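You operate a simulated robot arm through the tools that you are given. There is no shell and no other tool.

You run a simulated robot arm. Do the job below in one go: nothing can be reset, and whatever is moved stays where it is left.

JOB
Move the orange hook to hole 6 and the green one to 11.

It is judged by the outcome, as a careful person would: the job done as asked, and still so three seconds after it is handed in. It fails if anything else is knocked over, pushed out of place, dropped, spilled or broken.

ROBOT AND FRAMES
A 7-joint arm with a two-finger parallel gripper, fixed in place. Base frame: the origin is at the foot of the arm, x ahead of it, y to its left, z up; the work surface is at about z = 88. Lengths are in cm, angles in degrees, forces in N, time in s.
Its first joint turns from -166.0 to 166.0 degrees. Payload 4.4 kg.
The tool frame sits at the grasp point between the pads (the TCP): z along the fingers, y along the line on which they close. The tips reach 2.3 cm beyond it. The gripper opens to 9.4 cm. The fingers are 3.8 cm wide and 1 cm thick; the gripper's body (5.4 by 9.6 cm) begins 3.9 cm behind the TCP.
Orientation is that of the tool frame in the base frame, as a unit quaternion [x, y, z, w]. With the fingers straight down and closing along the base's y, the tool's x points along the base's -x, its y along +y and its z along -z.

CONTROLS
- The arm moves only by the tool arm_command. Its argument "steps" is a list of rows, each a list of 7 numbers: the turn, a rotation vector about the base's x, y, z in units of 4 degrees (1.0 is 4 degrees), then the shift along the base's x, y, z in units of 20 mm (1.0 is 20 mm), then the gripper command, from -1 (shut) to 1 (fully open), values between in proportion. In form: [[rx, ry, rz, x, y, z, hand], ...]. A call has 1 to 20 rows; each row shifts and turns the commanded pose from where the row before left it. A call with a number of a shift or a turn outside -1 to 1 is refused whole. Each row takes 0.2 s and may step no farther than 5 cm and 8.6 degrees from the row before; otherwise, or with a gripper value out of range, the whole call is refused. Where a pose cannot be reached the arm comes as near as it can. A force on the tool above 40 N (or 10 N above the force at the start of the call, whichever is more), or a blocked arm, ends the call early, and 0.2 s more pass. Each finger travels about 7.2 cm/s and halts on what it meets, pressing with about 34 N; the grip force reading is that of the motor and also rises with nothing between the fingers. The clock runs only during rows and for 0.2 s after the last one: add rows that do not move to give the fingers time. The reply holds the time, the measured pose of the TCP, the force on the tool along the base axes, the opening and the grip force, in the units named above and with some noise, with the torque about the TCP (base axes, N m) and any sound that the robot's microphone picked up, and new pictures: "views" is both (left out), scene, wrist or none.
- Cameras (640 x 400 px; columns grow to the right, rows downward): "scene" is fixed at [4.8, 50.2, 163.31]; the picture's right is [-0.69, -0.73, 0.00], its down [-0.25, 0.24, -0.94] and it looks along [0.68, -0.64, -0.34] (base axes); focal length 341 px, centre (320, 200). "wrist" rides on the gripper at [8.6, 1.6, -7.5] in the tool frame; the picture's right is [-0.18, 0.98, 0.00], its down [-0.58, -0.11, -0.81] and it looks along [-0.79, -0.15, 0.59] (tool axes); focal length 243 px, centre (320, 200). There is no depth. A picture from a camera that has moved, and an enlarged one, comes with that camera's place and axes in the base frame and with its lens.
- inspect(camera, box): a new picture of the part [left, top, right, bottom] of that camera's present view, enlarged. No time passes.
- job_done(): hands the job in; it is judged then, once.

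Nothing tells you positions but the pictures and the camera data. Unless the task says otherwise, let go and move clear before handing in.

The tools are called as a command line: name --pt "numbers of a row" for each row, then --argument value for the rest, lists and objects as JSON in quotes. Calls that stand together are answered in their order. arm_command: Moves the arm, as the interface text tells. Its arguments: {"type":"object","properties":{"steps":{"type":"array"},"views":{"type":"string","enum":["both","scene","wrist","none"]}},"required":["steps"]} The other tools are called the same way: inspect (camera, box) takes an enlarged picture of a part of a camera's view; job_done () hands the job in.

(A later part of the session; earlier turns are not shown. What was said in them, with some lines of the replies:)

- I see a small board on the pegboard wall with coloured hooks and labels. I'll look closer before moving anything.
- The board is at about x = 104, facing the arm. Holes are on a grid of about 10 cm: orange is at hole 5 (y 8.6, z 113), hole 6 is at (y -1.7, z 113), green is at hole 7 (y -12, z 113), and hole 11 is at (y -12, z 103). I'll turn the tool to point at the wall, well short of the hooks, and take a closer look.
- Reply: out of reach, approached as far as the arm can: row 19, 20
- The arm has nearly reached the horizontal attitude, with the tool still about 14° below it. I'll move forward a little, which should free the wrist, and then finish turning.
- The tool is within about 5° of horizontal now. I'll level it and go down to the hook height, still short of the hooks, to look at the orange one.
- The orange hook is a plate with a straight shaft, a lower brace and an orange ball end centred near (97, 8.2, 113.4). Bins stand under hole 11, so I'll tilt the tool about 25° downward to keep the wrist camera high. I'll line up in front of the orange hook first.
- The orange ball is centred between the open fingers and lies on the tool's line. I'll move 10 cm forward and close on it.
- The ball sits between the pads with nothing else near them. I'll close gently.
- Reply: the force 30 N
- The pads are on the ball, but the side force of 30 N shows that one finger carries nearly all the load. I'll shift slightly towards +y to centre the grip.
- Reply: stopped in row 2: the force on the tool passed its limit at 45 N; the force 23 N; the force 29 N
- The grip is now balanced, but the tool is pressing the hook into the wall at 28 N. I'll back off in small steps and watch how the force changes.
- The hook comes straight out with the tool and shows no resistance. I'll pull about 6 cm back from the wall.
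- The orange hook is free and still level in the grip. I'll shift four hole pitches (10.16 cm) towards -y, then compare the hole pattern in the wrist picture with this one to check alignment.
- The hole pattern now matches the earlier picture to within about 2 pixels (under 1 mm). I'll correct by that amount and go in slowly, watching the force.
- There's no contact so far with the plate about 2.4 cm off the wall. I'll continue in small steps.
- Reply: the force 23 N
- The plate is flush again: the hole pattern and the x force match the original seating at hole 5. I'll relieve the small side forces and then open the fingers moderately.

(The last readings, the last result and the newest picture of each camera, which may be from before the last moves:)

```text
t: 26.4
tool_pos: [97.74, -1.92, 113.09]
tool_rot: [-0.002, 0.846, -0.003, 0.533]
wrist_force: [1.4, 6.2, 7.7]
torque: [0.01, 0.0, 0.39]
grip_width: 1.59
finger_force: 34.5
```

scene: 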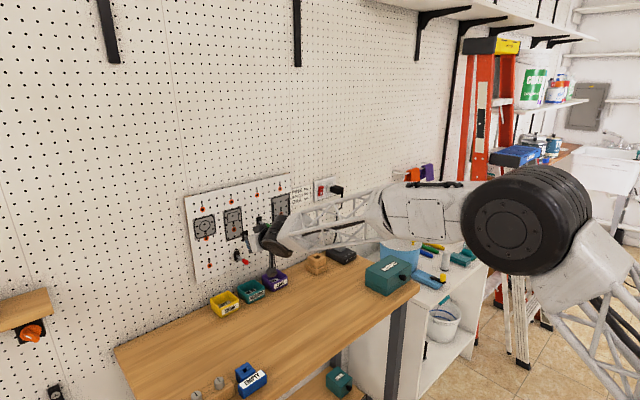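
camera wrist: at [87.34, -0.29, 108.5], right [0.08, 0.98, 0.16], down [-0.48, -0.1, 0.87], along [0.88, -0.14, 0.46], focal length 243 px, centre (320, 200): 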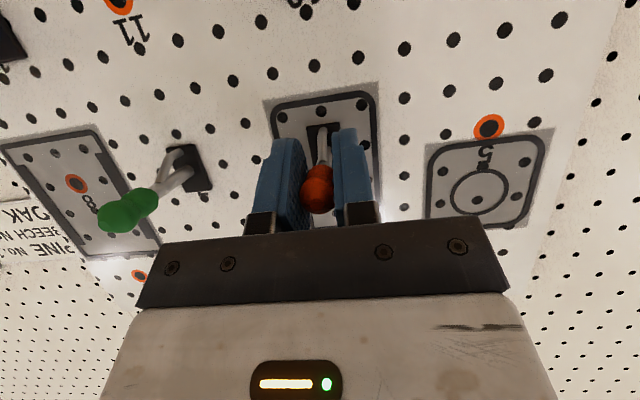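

arm_command --pt "0 0 0 0.04 0.01 0.015 -1" --pt "0 0 0 0 0 0 -1" --pt "0 0 0 0 0 0 -0.6" --pt "0 0 0 0 0 0 -0.4" --pt "0 0 0 0 0 0 -0.2" --pt "0 0 0 0 0 0 0" --pt "0 0 0 0 0 0 0"

inspect --camera "wrist" --box '[240, 80, 400, 220]'

inspect --camera "scene" --box '[200, 195, 260, 255]'

```text
t: 28.0
tool_pos: [97.86, -1.82, 113.19]
tool_rot: [-0.002, 0.846, -0.002, 0.533]
wrist_force: [-0.3, 0.3, -0.9]
torque: [-0.03, 0.0, 0.0]
grip_width: 4.7
finger_force: 0.1
camera wrist: at [87.39, -0.25, 108.6], right [0.08, 0.98, 0.16], down [-0.48, -0.1, 0.87], along [0.88, -0.15, 0.46], focal length 243 px, centre (320, 200)
```

scene: 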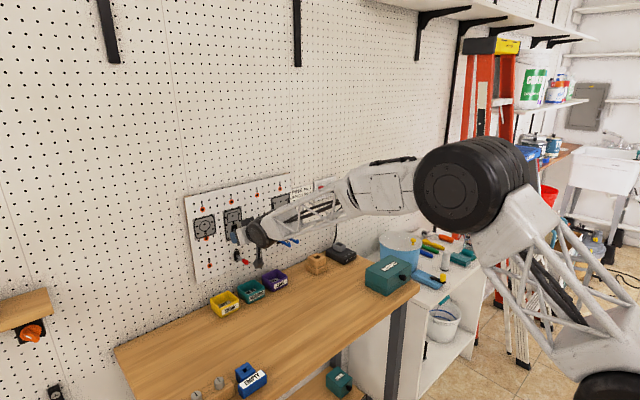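
wrist: 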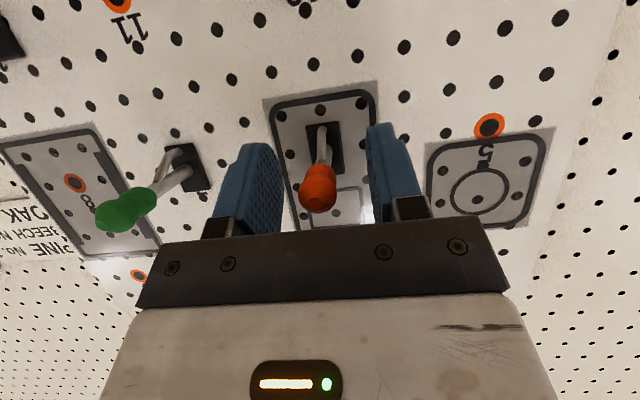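

```text
2.86 times, centred on (320, 150) of wrist
camera zoom: at [87.39, -0.25, 108.6], right [0.08, 0.98, 0.16], down [-0.48, -0.1, 0.87], along [0.88, -0.15, 0.46], focal length 693 px, centre (320, 343)
```

zoom: 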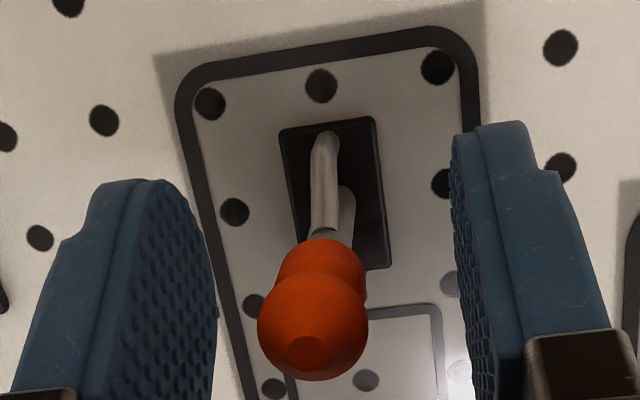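

```text
6.67 times, centred on (230, 225) of scene
camera zoom: at [4.8, 50.2, 163.31], right [-0.69, -0.73, 0.0], down [-0.25, 0.24, -0.94], along [0.68, -0.64, -0.34], focal length 2276 px, centre (920, 33)
```

zoom: 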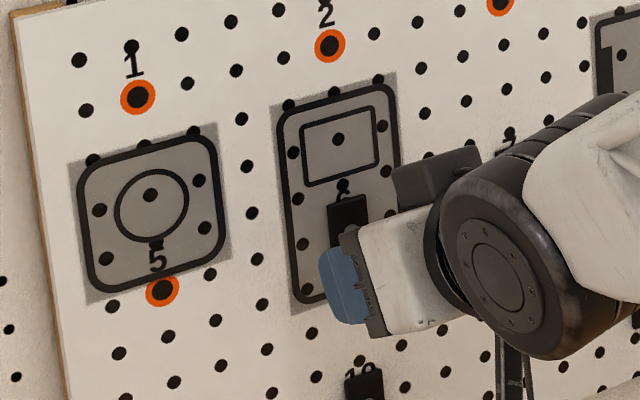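

The orange hook hangs on its own at hole 6 with the fingers open. I'll back straight off and move one column over, in front of the green hook.

arm_command --pt "0 0 0 -0.5 0 0 0" --pt "0 0 0 -0.9 0 0 0" --pt "0 0 0 -0.9 0 0 0" --pt "0 0 0 -0.9 0 0 0" --pt "0 0 0 -0.9 0 0 0" --pt "0 0 0 -0.9 0 0 0" --pt "0 0 0 0 -0.85 0 0" --pt "0 0 0 0 -0.85 0 0" --pt "0 0 0 0 -0.85 0 0" --pt "0 0 0 0 -0.85 0 0" --pt "0 0 0 0 -0.85 0 0" --pt "0 0 0 0 -0.85 0 0" --pt "0 0 0 0 0 0 0"

inspect --camera "wrist" --box '[160, 40, 480, 240]'

inspect --camera "scene" --box '[180, 180, 300, 280]'

```text
t: 30.8
tool_pos: [87.82, -11.96, 113.52]
tool_rot: [-0.001, 0.846, -0.003, 0.533]
wrist_force: [0.3, -0.1, -1.0]
torque: [0.02, 0.0, -0.04]
grip_width: 4.67
finger_force: 0.1
camera wrist: at [77.4, -10.39, 108.73], right [0.08, 0.98, 0.16], down [-0.48, -0.1, 0.87], along [0.88, -0.15, 0.46], focal length 243 px, centre (320, 200)
```

scene: 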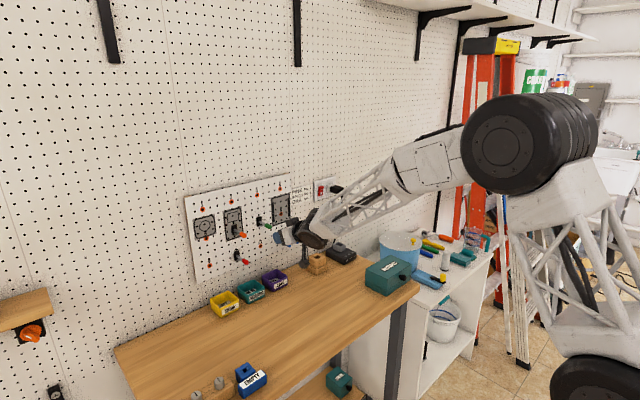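
wrist: 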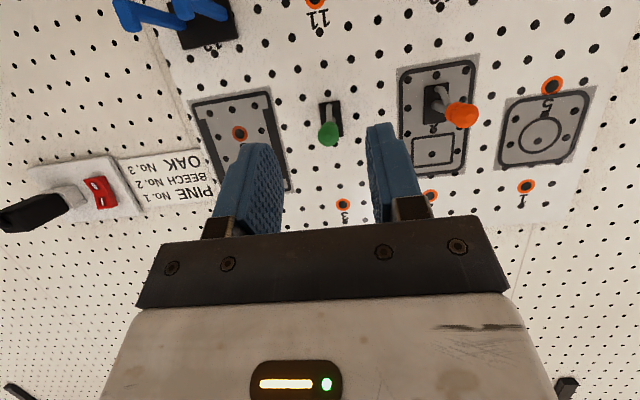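

```text
2.00 times, centred on (320, 140) of wrist
camera zoom: at [77.4, -10.39, 108.73], right [0.08, 0.98, 0.16], down [-0.48, -0.1, 0.87], along [0.88, -0.15, 0.46], focal length 485 px, centre (320, 320)
```

zoom: 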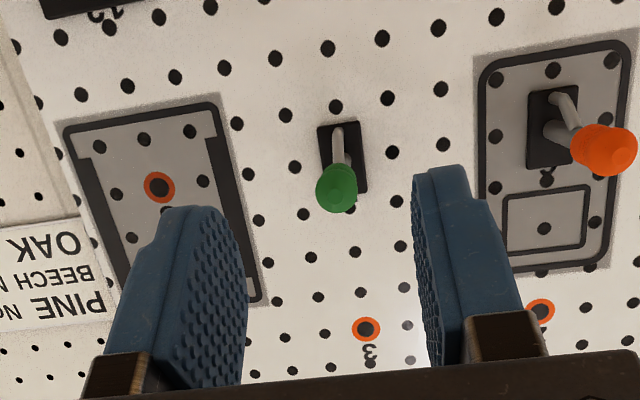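

```text
4.00 times, centred on (240, 230) of scene
camera zoom: at [4.8, 50.2, 163.31], right [-0.69, -0.73, 0.0], down [-0.25, 0.24, -0.94], along [0.68, -0.64, -0.34], focal length 1365 px, centre (640, 80)
```

zoom: 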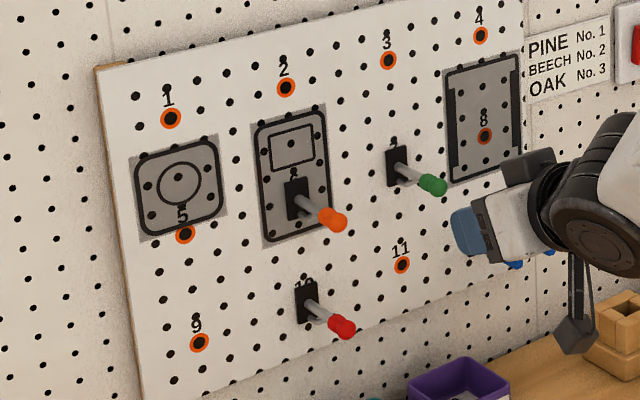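

The green ball is centred on the gripper's line, and the orange hook sits properly at hole 6. I'll advance 10 cm onto the green hook.

arm_command --pt "0 0 0 1 0 -0.03 0" --pt "0 0 0 1 0 -0.03 0" --pt "0 0 0 1 0 -0.03 0" --pt "0 0 0 1 0 -0.03 0" --pt "0 0 0 0.95 0 0 0" --pt "0 0 0 0 0 0 0" --views "wrist"

inspect --camera "wrist" --box '[240, 80, 400, 220]'

```text
t: 32.2
tool_pos: [97.64, -11.86, 113.03]
tool_rot: [-0.002, 0.846, -0.003, 0.533]
wrist_force: [0.2, -0.4, -0.2]
torque: [0.0, 0.03, 0.02]
grip_width: 4.73
finger_force: 0.0
camera wrist: at [87.22, -10.3, 108.32], right [0.08, 0.98, 0.16], down [-0.48, -0.1, 0.87], along [0.88, -0.15, 0.46], focal length 243 px, centre (320, 200)
```

wrist: 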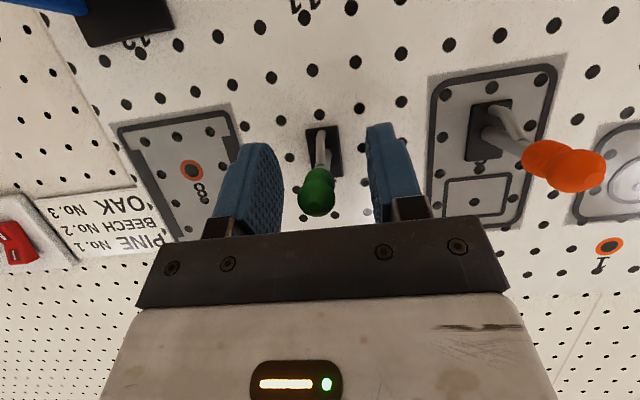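

```text
2.86 times, centred on (320, 150) of wrist
camera zoom: at [87.22, -10.3, 108.32], right [0.08, 0.98, 0.16], down [-0.48, -0.1, 0.87], along [0.88, -0.15, 0.46], focal length 693 px, centre (320, 343)
```

zoom: 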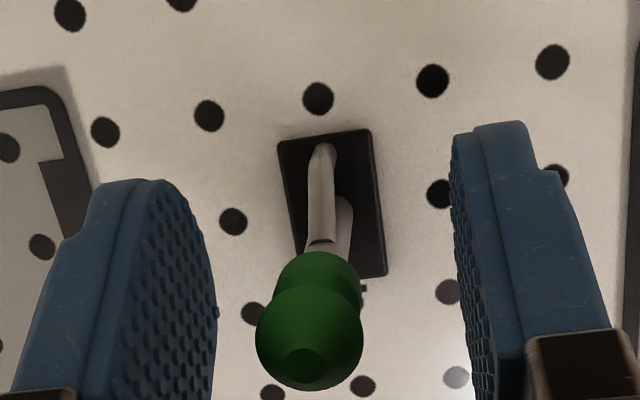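

arm_command --pt "0 0 0 0 -0.01 0.1 0" --pt "0 0 0 0 0 0 -0.5" --pt "0 0 0 0 0 0 -1" --pt "0 0 0 0 0 0 -1" --pt "0 0 0 0 0 0 -1" --pt "0 0 0 0 0 0 -1" --views "wrist"

inspect --camera "wrist" --box '[240, 80, 400, 220]'

```text
t: 33.6
tool_pos: [97.61, -12.17, 113.22]
tool_rot: [-0.001, 0.846, -0.003, 0.533]
wrist_force: [3.2, -12.3, 1.3]
torque: [0.03, 0.01, -0.41]
grip_width: 1.58
finger_force: 34.4
camera wrist: at [87.2, -10.42, 108.55], right [0.08, 0.98, 0.16], down [-0.48, -0.1, 0.87], along [0.88, -0.15, 0.46], focal length 243 px, centre (320, 200)
```

wrist: 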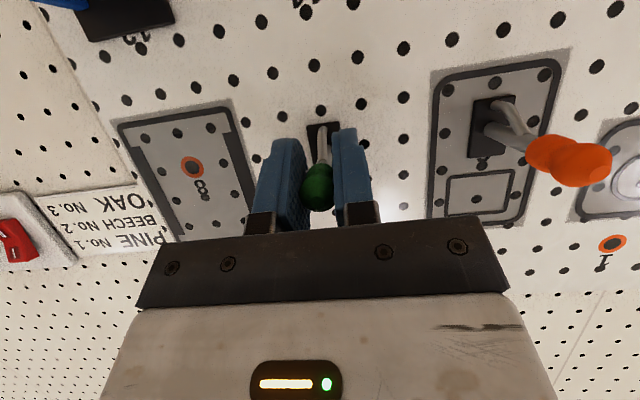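

```text
2.86 times, centred on (320, 150) of wrist
camera zoom: at [87.2, -10.42, 108.55], right [0.08, 0.98, 0.16], down [-0.48, -0.1, 0.87], along [0.88, -0.15, 0.46], focal length 693 px, centre (320, 343)
```

zoom: 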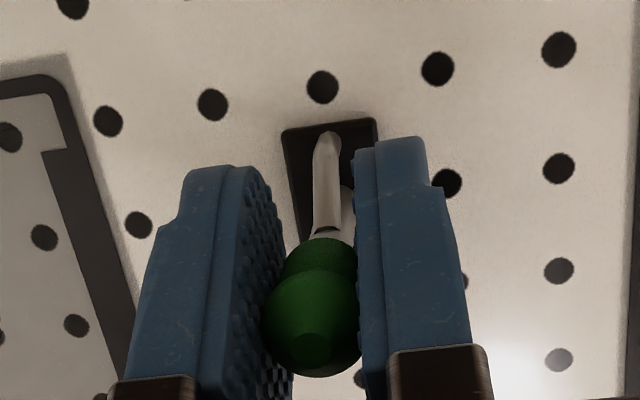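

The green hook is gripped and the side force is modest. I'll ease it by half a millimetre and draw the hook straight out.

arm_command --pt "0 0 0 0 -0.02 0 -1" --pt "0 0 0 -0.05 0 0 -1" --pt "0 0 0 -0.1 0 0 -1" --pt "0 0 0 -0.1 0 0 -1" --pt "0 0 0 -0.25 0 0 -1" --pt "0 0 0 -0.25 0 0 -1" --pt "0 0 0 -0.25 0 0 -1" --pt "0 0 0 -0.25 0 0 -1" --pt "0 0 0 -0.5 0 0 -1" --pt "0 0 0 -0.5 0 0 -1" --pt "0 0 0 -0.5 0 0 -1" --pt "0 0 0 -0.5 0 0 -1" --pt "0 0 0 0 0 0 -1"

inspect --camera "wrist" --box '[160, 40, 400, 220]'

inspect --camera "scene" --box '[200, 180, 320, 280]'

```text
t: 36.4
tool_pos: [91.29, -12.28, 113.15]
tool_rot: [-0.001, 0.846, -0.003, 0.533]
wrist_force: [0.8, -0.4, -0.1]
torque: [-0.01, 0.03, 0.01]
grip_width: 1.59
finger_force: 34.1
camera wrist: at [80.92, -10.56, 108.52], right [0.08, 0.98, 0.16], down [-0.48, -0.1, 0.87], along [0.88, -0.15, 0.46], focal length 243 px, centre (320, 200)
```

scene: 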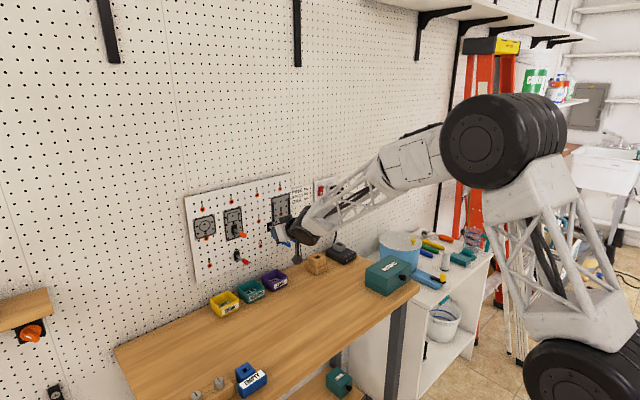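
wrist: 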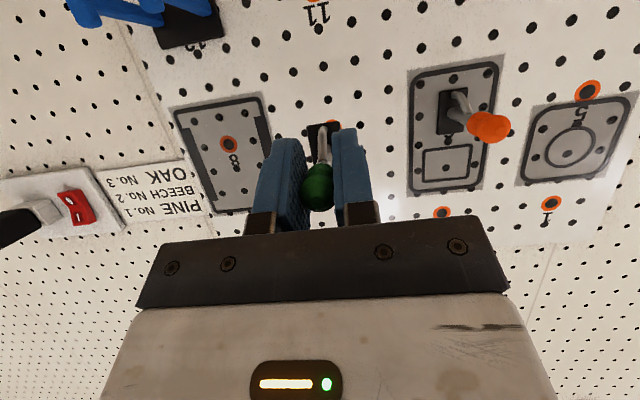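

```text
2.22 times, centred on (280, 130) of wrist
camera zoom: at [80.92, -10.56, 108.52], right [0.08, 0.98, 0.16], down [-0.48, -0.1, 0.87], along [0.88, -0.15, 0.46], focal length 539 px, centre (409, 356)
```

zoom: 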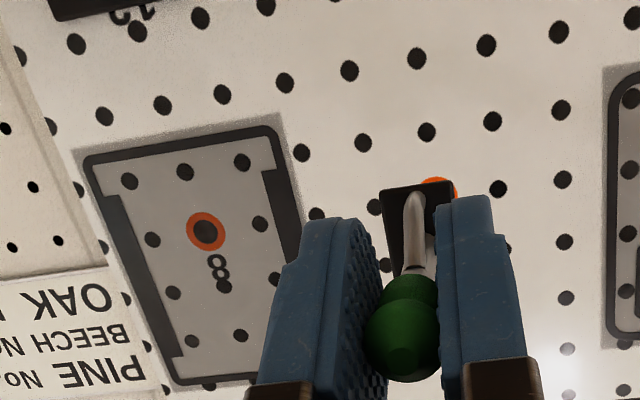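

```text
4.00 times, centred on (260, 230) of scene
camera zoom: at [4.8, 50.2, 163.31], right [-0.69, -0.73, 0.0], down [-0.25, 0.24, -0.94], along [0.68, -0.64, -0.34], focal length 1365 px, centre (560, 80)
```

zoom: 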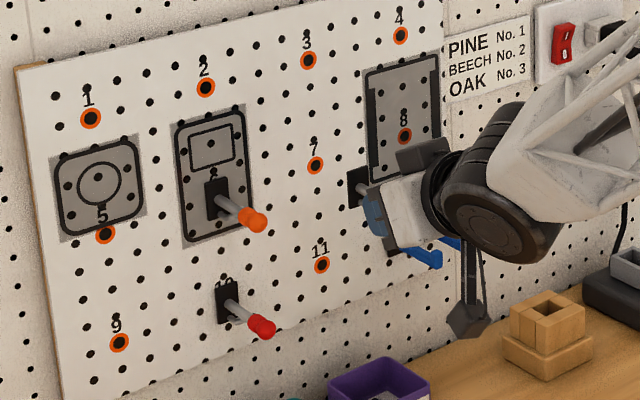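

The green hook is out and level. I'll lower it four pitches (10.16 cm) towards hole 11, still 6 cm off the wall, and compare the hole pattern again.

arm_command --pt "0 0 0 0 0 -0.508 -1" --pt "0 0 0 0 0 -0.508 -1" --pt "0 0 0 0 0 -0.508 -1" --pt "0 0 0 0 0 -0.508 -1" --pt "0 0 0 0 0 -0.508 -1" --pt "0 0 0 0 0 -0.508 -1" --pt "0 0 0 0 0 -0.508 -1" --pt "0 0 0 0 0 -0.508 -1" --pt "0 0 0 0 0 -0.508 -1" --pt "0 0 0 0 0 -0.508 -1" --pt "0 0 0 0 0 0 -1"

inspect --camera "wrist" --box '[160, 40, 400, 220]'

inspect --camera "scene" --box '[200, 190, 320, 290]'

```text
t: 38.8
tool_pos: [91.14, -12.27, 102.9]
tool_rot: [-0.002, 0.846, -0.003, 0.533]
wrist_force: [-0.3, -0.5, -0.6]
torque: [-0.02, 0.0, -0.03]
grip_width: 1.59
finger_force: 33.9
camera wrist: at [80.81, -10.63, 98.29], right [0.08, 0.98, 0.16], down [-0.48, -0.1, 0.87], along [0.88, -0.15, 0.46], focal length 243 px, centre (320, 200)
```

scene: 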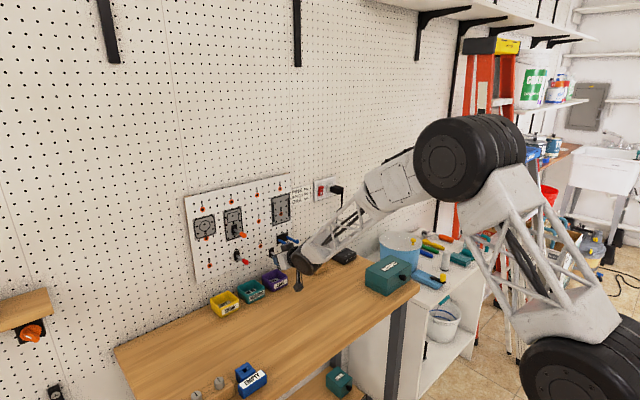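
wrist: 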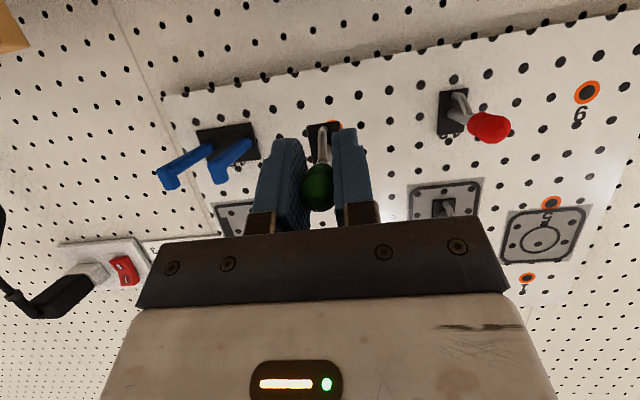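

```text
2.22 times, centred on (280, 130) of wrist
camera zoom: at [80.81, -10.63, 98.29], right [0.08, 0.98, 0.16], down [-0.48, -0.1, 0.87], along [0.88, -0.15, 0.46], focal length 539 px, centre (409, 356)
```

zoom: 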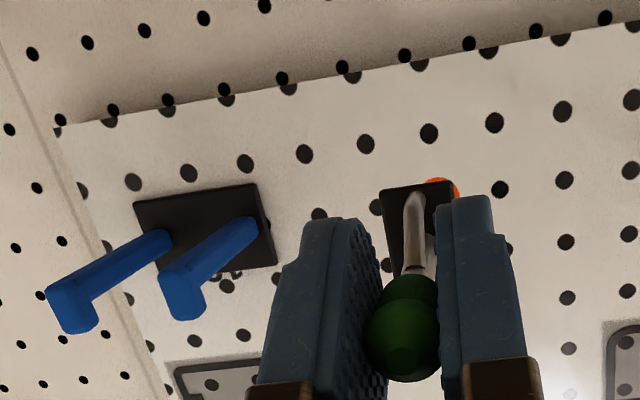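

```text
4.00 times, centred on (260, 240) of scene
camera zoom: at [4.8, 50.2, 163.31], right [-0.69, -0.73, 0.0], down [-0.25, 0.24, -0.94], along [0.68, -0.64, -0.34], focal length 1365 px, centre (560, 40)
```

zoom: 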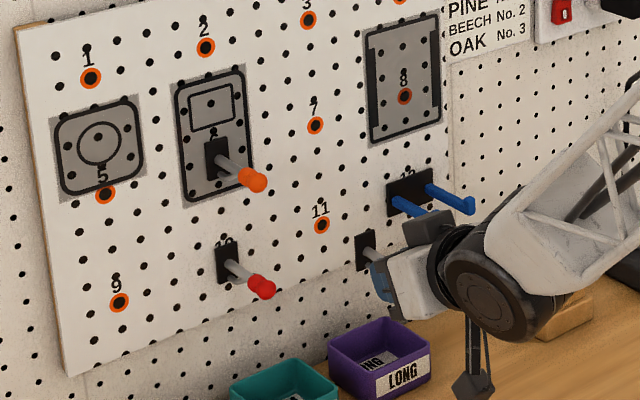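

The pattern matches to about 2 pixels. I'll apply a sub-millimetre correction and go in, slowing down near the wall.

arm_command --pt "0 0 0 0 0.04 0.025 -1" --pt "0 0 0 0.4 0 0 -1" --pt "0 0 0 0.4 0 0 -1" --pt "0 0 0 0.4 0 0 -1" --pt "0 0 0 0.2 0 0 -1" --pt "0 0 0 0.2 0 0 -1" --pt "0 0 0 0.2 0 0 -1" --pt "0 0 0 0.1 0 0 -1" --pt "0 0 0 0.1 0 0 -1"

inspect --camera "wrist" --box '[240, 80, 400, 220]'

inspect --camera "scene" --box '[200, 190, 320, 290]'

```text
t: 40.8
tool_pos: [95.34, -12.05, 102.85]
tool_rot: [-0.002, 0.846, -0.003, 0.533]
wrist_force: [0.1, -0.4, 0.2]
torque: [0.04, -0.01, 0.0]
grip_width: 1.57
finger_force: 33.7
camera wrist: at [84.88, -10.38, 98.29], right [0.08, 0.98, 0.16], down [-0.48, -0.1, 0.87], along [0.88, -0.15, 0.46], focal length 243 px, centre (320, 200)
```

scene: 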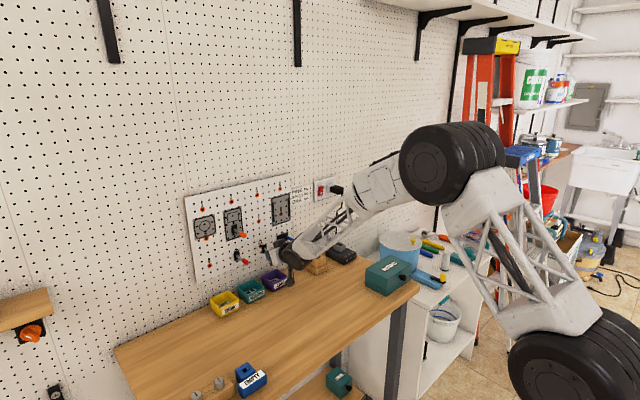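
wrist: 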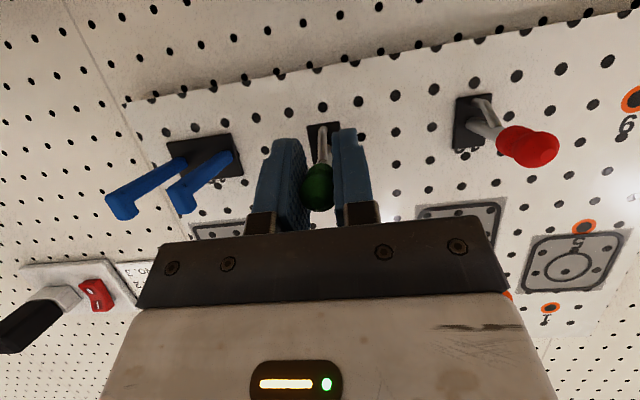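

```text
2.86 times, centred on (320, 150) of wrist
camera zoom: at [84.88, -10.38, 98.29], right [0.08, 0.98, 0.16], down [-0.48, -0.1, 0.87], along [0.88, -0.15, 0.46], focal length 693 px, centre (320, 343)
```

zoom: 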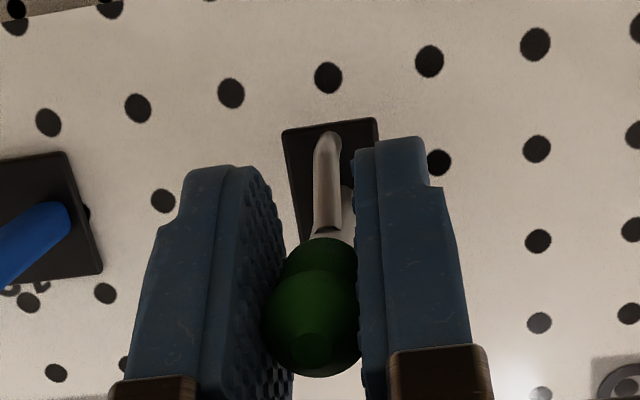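

```text
4.00 times, centred on (260, 240) of scene
camera zoom: at [4.8, 50.2, 163.31], right [-0.69, -0.73, 0.0], down [-0.25, 0.24, -0.94], along [0.68, -0.64, -0.34], focal length 1365 px, centre (560, 40)
```

zoom: 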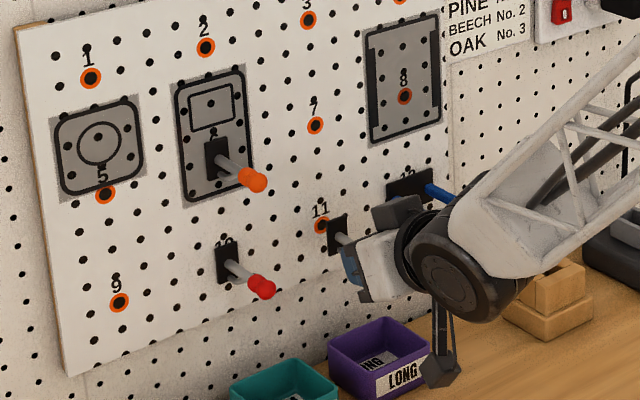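

There's no contact yet, and the blue hook and the bins are clear by more than 2 cm. I'll continue in 2 mm steps.

arm_command --pt "0 0 0 0.1 0 0 -1" --pt "0 0 0 0.1 0 0 -1" --pt "0 0 0 0.1 0 0 -1" --pt "0 0 0 0.1 0 0 -1" --pt "0 0 0 0.1 0 0 -1" --pt "0 0 0 0.1 0 0 -1" --views "none"

```text
t: 42.2
tool_pos: [96.52, -12.04, 103.01]
tool_rot: [-0.002, 0.846, -0.003, 0.532]
wrist_force: [-0.4, 0.2, 0.1]
torque: [0.0, 0.04, 0.02]
grip_width: 1.55
finger_force: 33.7
```

arm_command --pt "0 0 0 0.1 0 0 -1" --pt "0 0 0 0.1 0 0 -1" --pt "0 0 0 0.1 0 0 -1" --pt "0 0 0 0.05 0 0 -1" --pt "0 0 0 0.05 0 0 -1" --views "wrist"

inspect --camera "wrist" --box '[240, 80, 400, 220]'

```text
t: 43.4
tool_pos: [97.33, -12.01, 102.94]
tool_rot: [-0.002, 0.846, -0.003, 0.533]
wrist_force: [0.2, 0.4, 0.7]
torque: [-0.04, 0.01, -0.03]
grip_width: 1.59
finger_force: 34.0
camera wrist: at [86.82, -10.37, 98.34], right [0.08, 0.98, 0.16], down [-0.48, -0.1, 0.87], along [0.88, -0.15, 0.46], focal length 243 px, centre (320, 200)
```

wrist: 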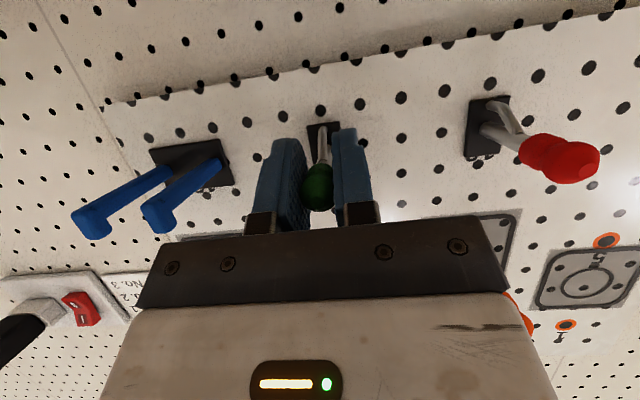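

```text
2.86 times, centred on (320, 150) of wrist
camera zoom: at [86.82, -10.37, 98.34], right [0.08, 0.98, 0.16], down [-0.48, -0.1, 0.87], along [0.88, -0.15, 0.46], focal length 693 px, centre (320, 343)
```

zoom: 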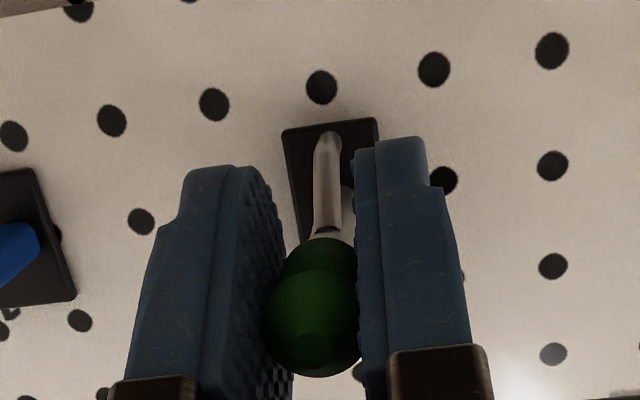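

arm_command --pt "0 0 0 0.05 0 0 -1" --pt "0 0 0 0.05 0 0 -1" --pt "0 0 0 0.05 0 0 -1" --views "none"

```text
t: 44.2
tool_pos: [97.41, -12.14, 103.06]
tool_rot: [-0.002, 0.846, -0.003, 0.533]
wrist_force: [-1.8, 0.6, -0.5]
torque: [0.0, -0.01, -0.01]
grip_width: 1.57
finger_force: 34.0
```

arm_command --pt "0 0 0 0.05 0 0 -1" --pt "0 0 0 0.05 0 0 -1" --views "none"

```text
t: 44.8
tool_pos: [97.58, -12.07, 103.18]
tool_rot: [-0.002, 0.846, -0.003, 0.533]
wrist_force: [-23.2, 10.6, -0.2]
torque: [0.02, -0.2, 0.47]
grip_width: 1.56
finger_force: 33.4
```

The x force has risen to -23 N at the same depth as the original seating, so the plate is flush. I'll check the picture before releasing.

arm_command --pt "0 0 0 0 0.015 0 -1" --pt "0 0 0 0 0 0 -1" --views "wrist"

inspect --camera "wrist" --box '[240, 80, 400, 220]'

inspect --camera "scene" --box '[200, 190, 320, 290]'

```text
t: 45.4
tool_pos: [97.71, -12.11, 103.14]
tool_rot: [-0.003, 0.846, -0.002, 0.533]
wrist_force: [-6.3, 7.2, -6.3]
torque: [-0.05, 0.13, 0.44]
grip_width: 1.6
finger_force: 33.7
camera wrist: at [87.19, -10.44, 98.41], right [0.08, 0.98, 0.16], down [-0.48, -0.1, 0.87], along [0.88, -0.15, 0.46], focal length 243 px, centre (320, 200)
```

wrist: 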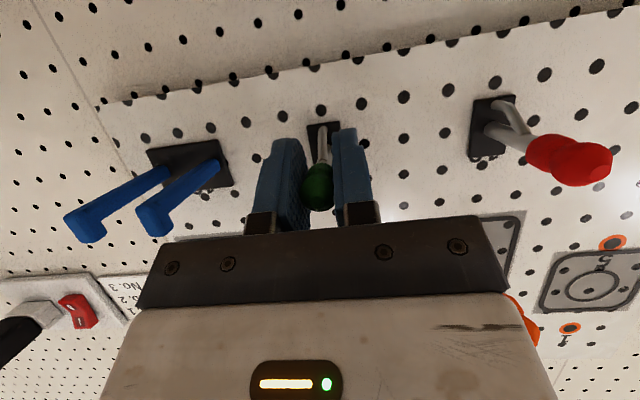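

```text
2.86 times, centred on (320, 150) of wrist
camera zoom: at [87.19, -10.44, 98.41], right [0.08, 0.98, 0.16], down [-0.48, -0.1, 0.87], along [0.88, -0.15, 0.46], focal length 693 px, centre (320, 343)
```

zoom: 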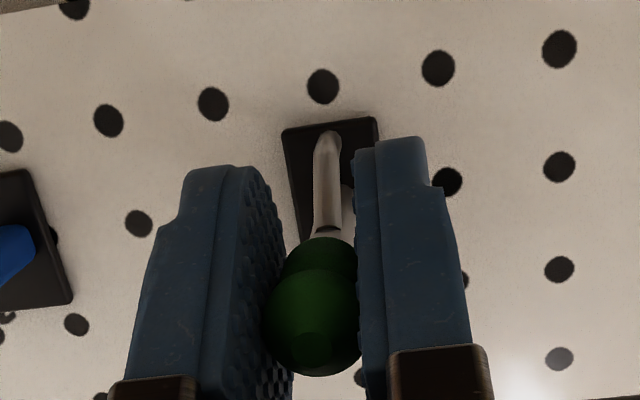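

```text
4.00 times, centred on (260, 240) of scene
camera zoom: at [4.8, 50.2, 163.31], right [-0.69, -0.73, 0.0], down [-0.25, 0.24, -0.94], along [0.68, -0.64, -0.34], focal length 1365 px, centre (560, 40)
```

zoom: 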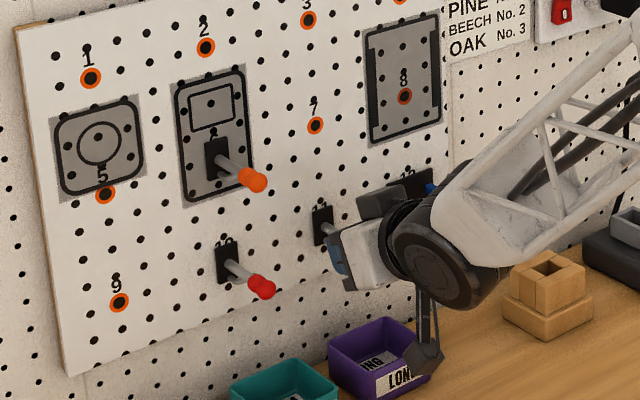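

The hole pattern matches the original seating exactly. I'll release with a slight press and a moderate opening, so the fingers stay clear of the blue hook.

arm_command --pt "0 0 0 0.03 0 0 -1" --pt "0 0 0 0 0 0 -1" --pt "0 0 0 0 0 0 -0.6" --pt "0 0 0 0 0 0 -0.4" --pt "0 0 0 0 0 0 -0.2" --pt "0 0 0 0 0 0 -0.1" --pt "0 0 0 0 0 0 -0.1"

inspect --camera "wrist" --box '[240, 80, 400, 220]'

```text
t: 47.0
tool_pos: [97.62, -12.0, 103.1]
tool_rot: [-0.002, 0.846, -0.003, 0.533]
wrist_force: [0.9, -0.6, 0.1]
torque: [-0.02, -0.01, -0.02]
grip_width: 4.22
finger_force: 0.0
camera wrist: at [87.27, -10.4, 98.36], right [0.08, 0.98, 0.16], down [-0.48, -0.1, 0.87], along [0.88, -0.15, 0.46], focal length 243 px, centre (320, 200)
```

scene: 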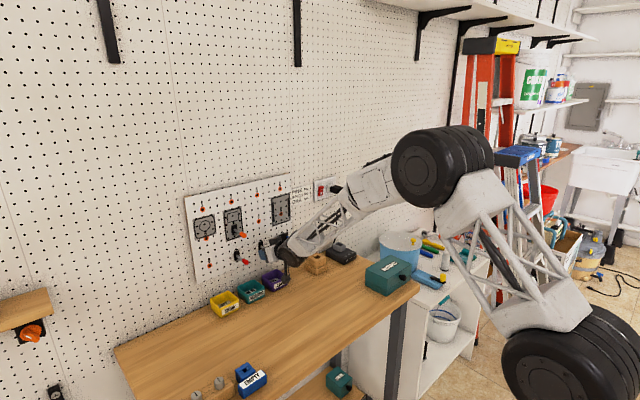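
wrist: 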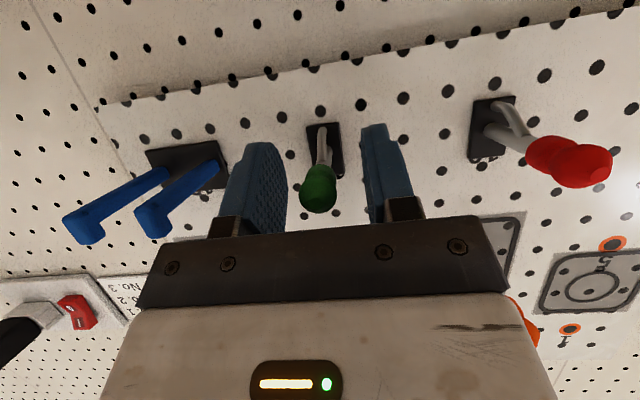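

```text
2.86 times, centred on (320, 150) of wrist
camera zoom: at [87.27, -10.4, 98.36], right [0.08, 0.98, 0.16], down [-0.48, -0.1, 0.87], along [0.88, -0.15, 0.46], focal length 693 px, centre (320, 343)
```

zoom: 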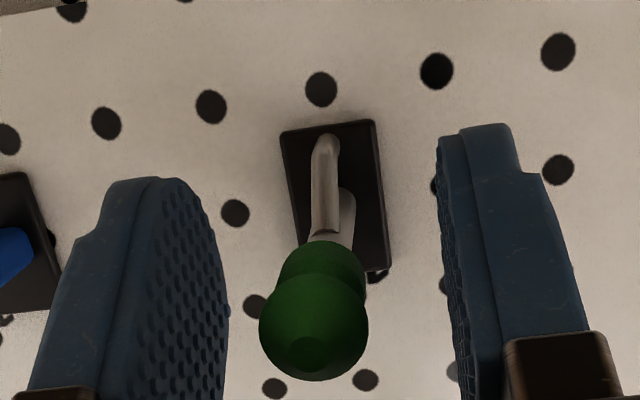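

The green hook hangs on its own at hole 11. I'll back straight off about 14 cm, rise a little, and check everything.

arm_command --pt "0 0 0 -0.4 0 0 -0.1" --pt "0 0 0 -0.8 0 0 -0.1" --pt "0 0 0 -0.8 0 0 -0.1" --pt "0 0 0 -0.8 0 0 -0.1" --pt "0 0 0 -0.8 0 0 -0.1" --pt "0 0 0 -0.8 0 0 -0.1" --pt "0 0 0 -0.8 0 0.2 -0.1" --pt "0 0 0 -0.8 0 0.4 -0.1" --pt "0 0 0 -0.8 0 0.6 -0.1" --pt "0 0 0 -0.8 0 0.6 -0.1" --pt "0 0 0 -0.8 0 0.6 -0.1" --pt "0 0 0 0 0 0 -0.1"

inspect --camera "wrist" --box '[160, 0, 480, 200]'

inspect --camera "scene" --box '[180, 180, 300, 280]'

```text
t: 49.6
tool_pos: [81.01, -11.99, 107.84]
tool_rot: [-0.002, 0.846, -0.003, 0.533]
wrist_force: [0.6, 0.8, 0.1]
torque: [-0.02, 0.0, -0.04]
grip_width: 4.22
finger_force: 0.1
camera wrist: at [70.61, -10.4, 103.16], right [0.08, 0.98, 0.16], down [-0.48, -0.1, 0.87], along [0.88, -0.15, 0.46], focal length 243 px, centre (320, 200)
```

scene: 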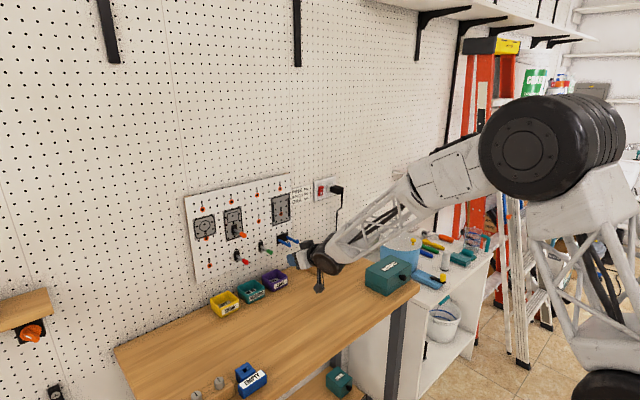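
wrist: 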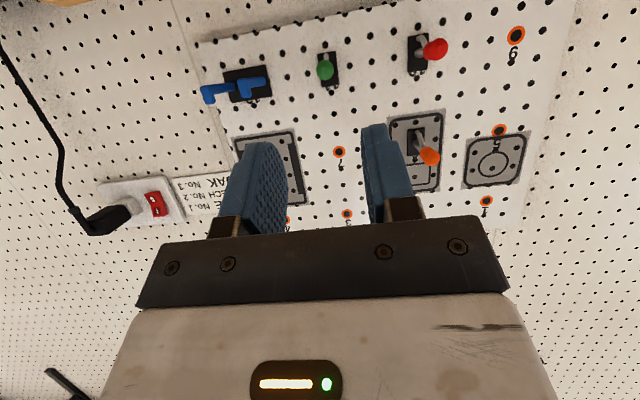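

```text
2.00 times, centred on (320, 100) of wrist
camera zoom: at [70.61, -10.4, 103.16], right [0.08, 0.98, 0.16], down [-0.48, -0.1, 0.87], along [0.88, -0.15, 0.46], focal length 485 px, centre (320, 400)
```

zoom: 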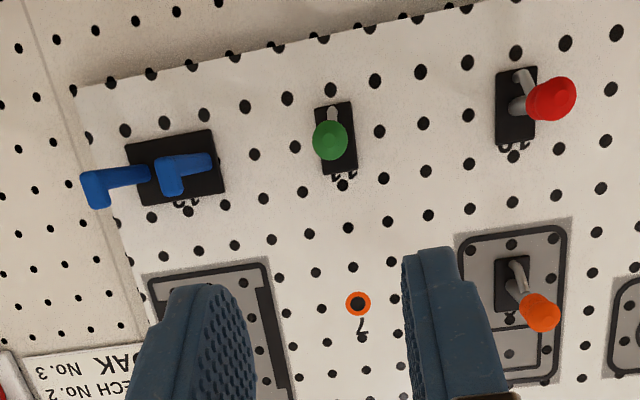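

```text
4.00 times, centred on (240, 230) of scene
camera zoom: at [4.8, 50.2, 163.31], right [-0.69, -0.73, 0.0], down [-0.25, 0.24, -0.94], along [0.68, -0.64, -0.34], focal length 1365 px, centre (640, 80)
```

zoom: 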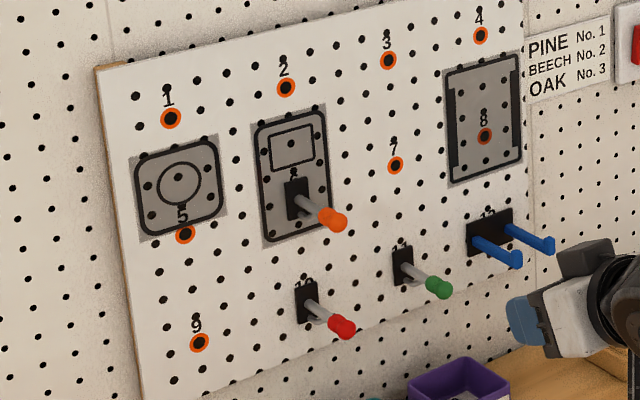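

Orange now hangs level and flush at hole 6, and green at hole 11. The red and blue hooks and the bins are unchanged, and the arm is clear, so I'm handing in.

job_done

```text
The job is handed in.
```

The orange hook is now in hole 6 and the green hook is in hole 11. Both sit flush against the board and stayed put after I let go.

The red and blue hooks were not touched, and nothing on the bench was disturbed. The arm is backed off about 16 cm from the hooks. I've handed the job in, but no verdict has come back yet.
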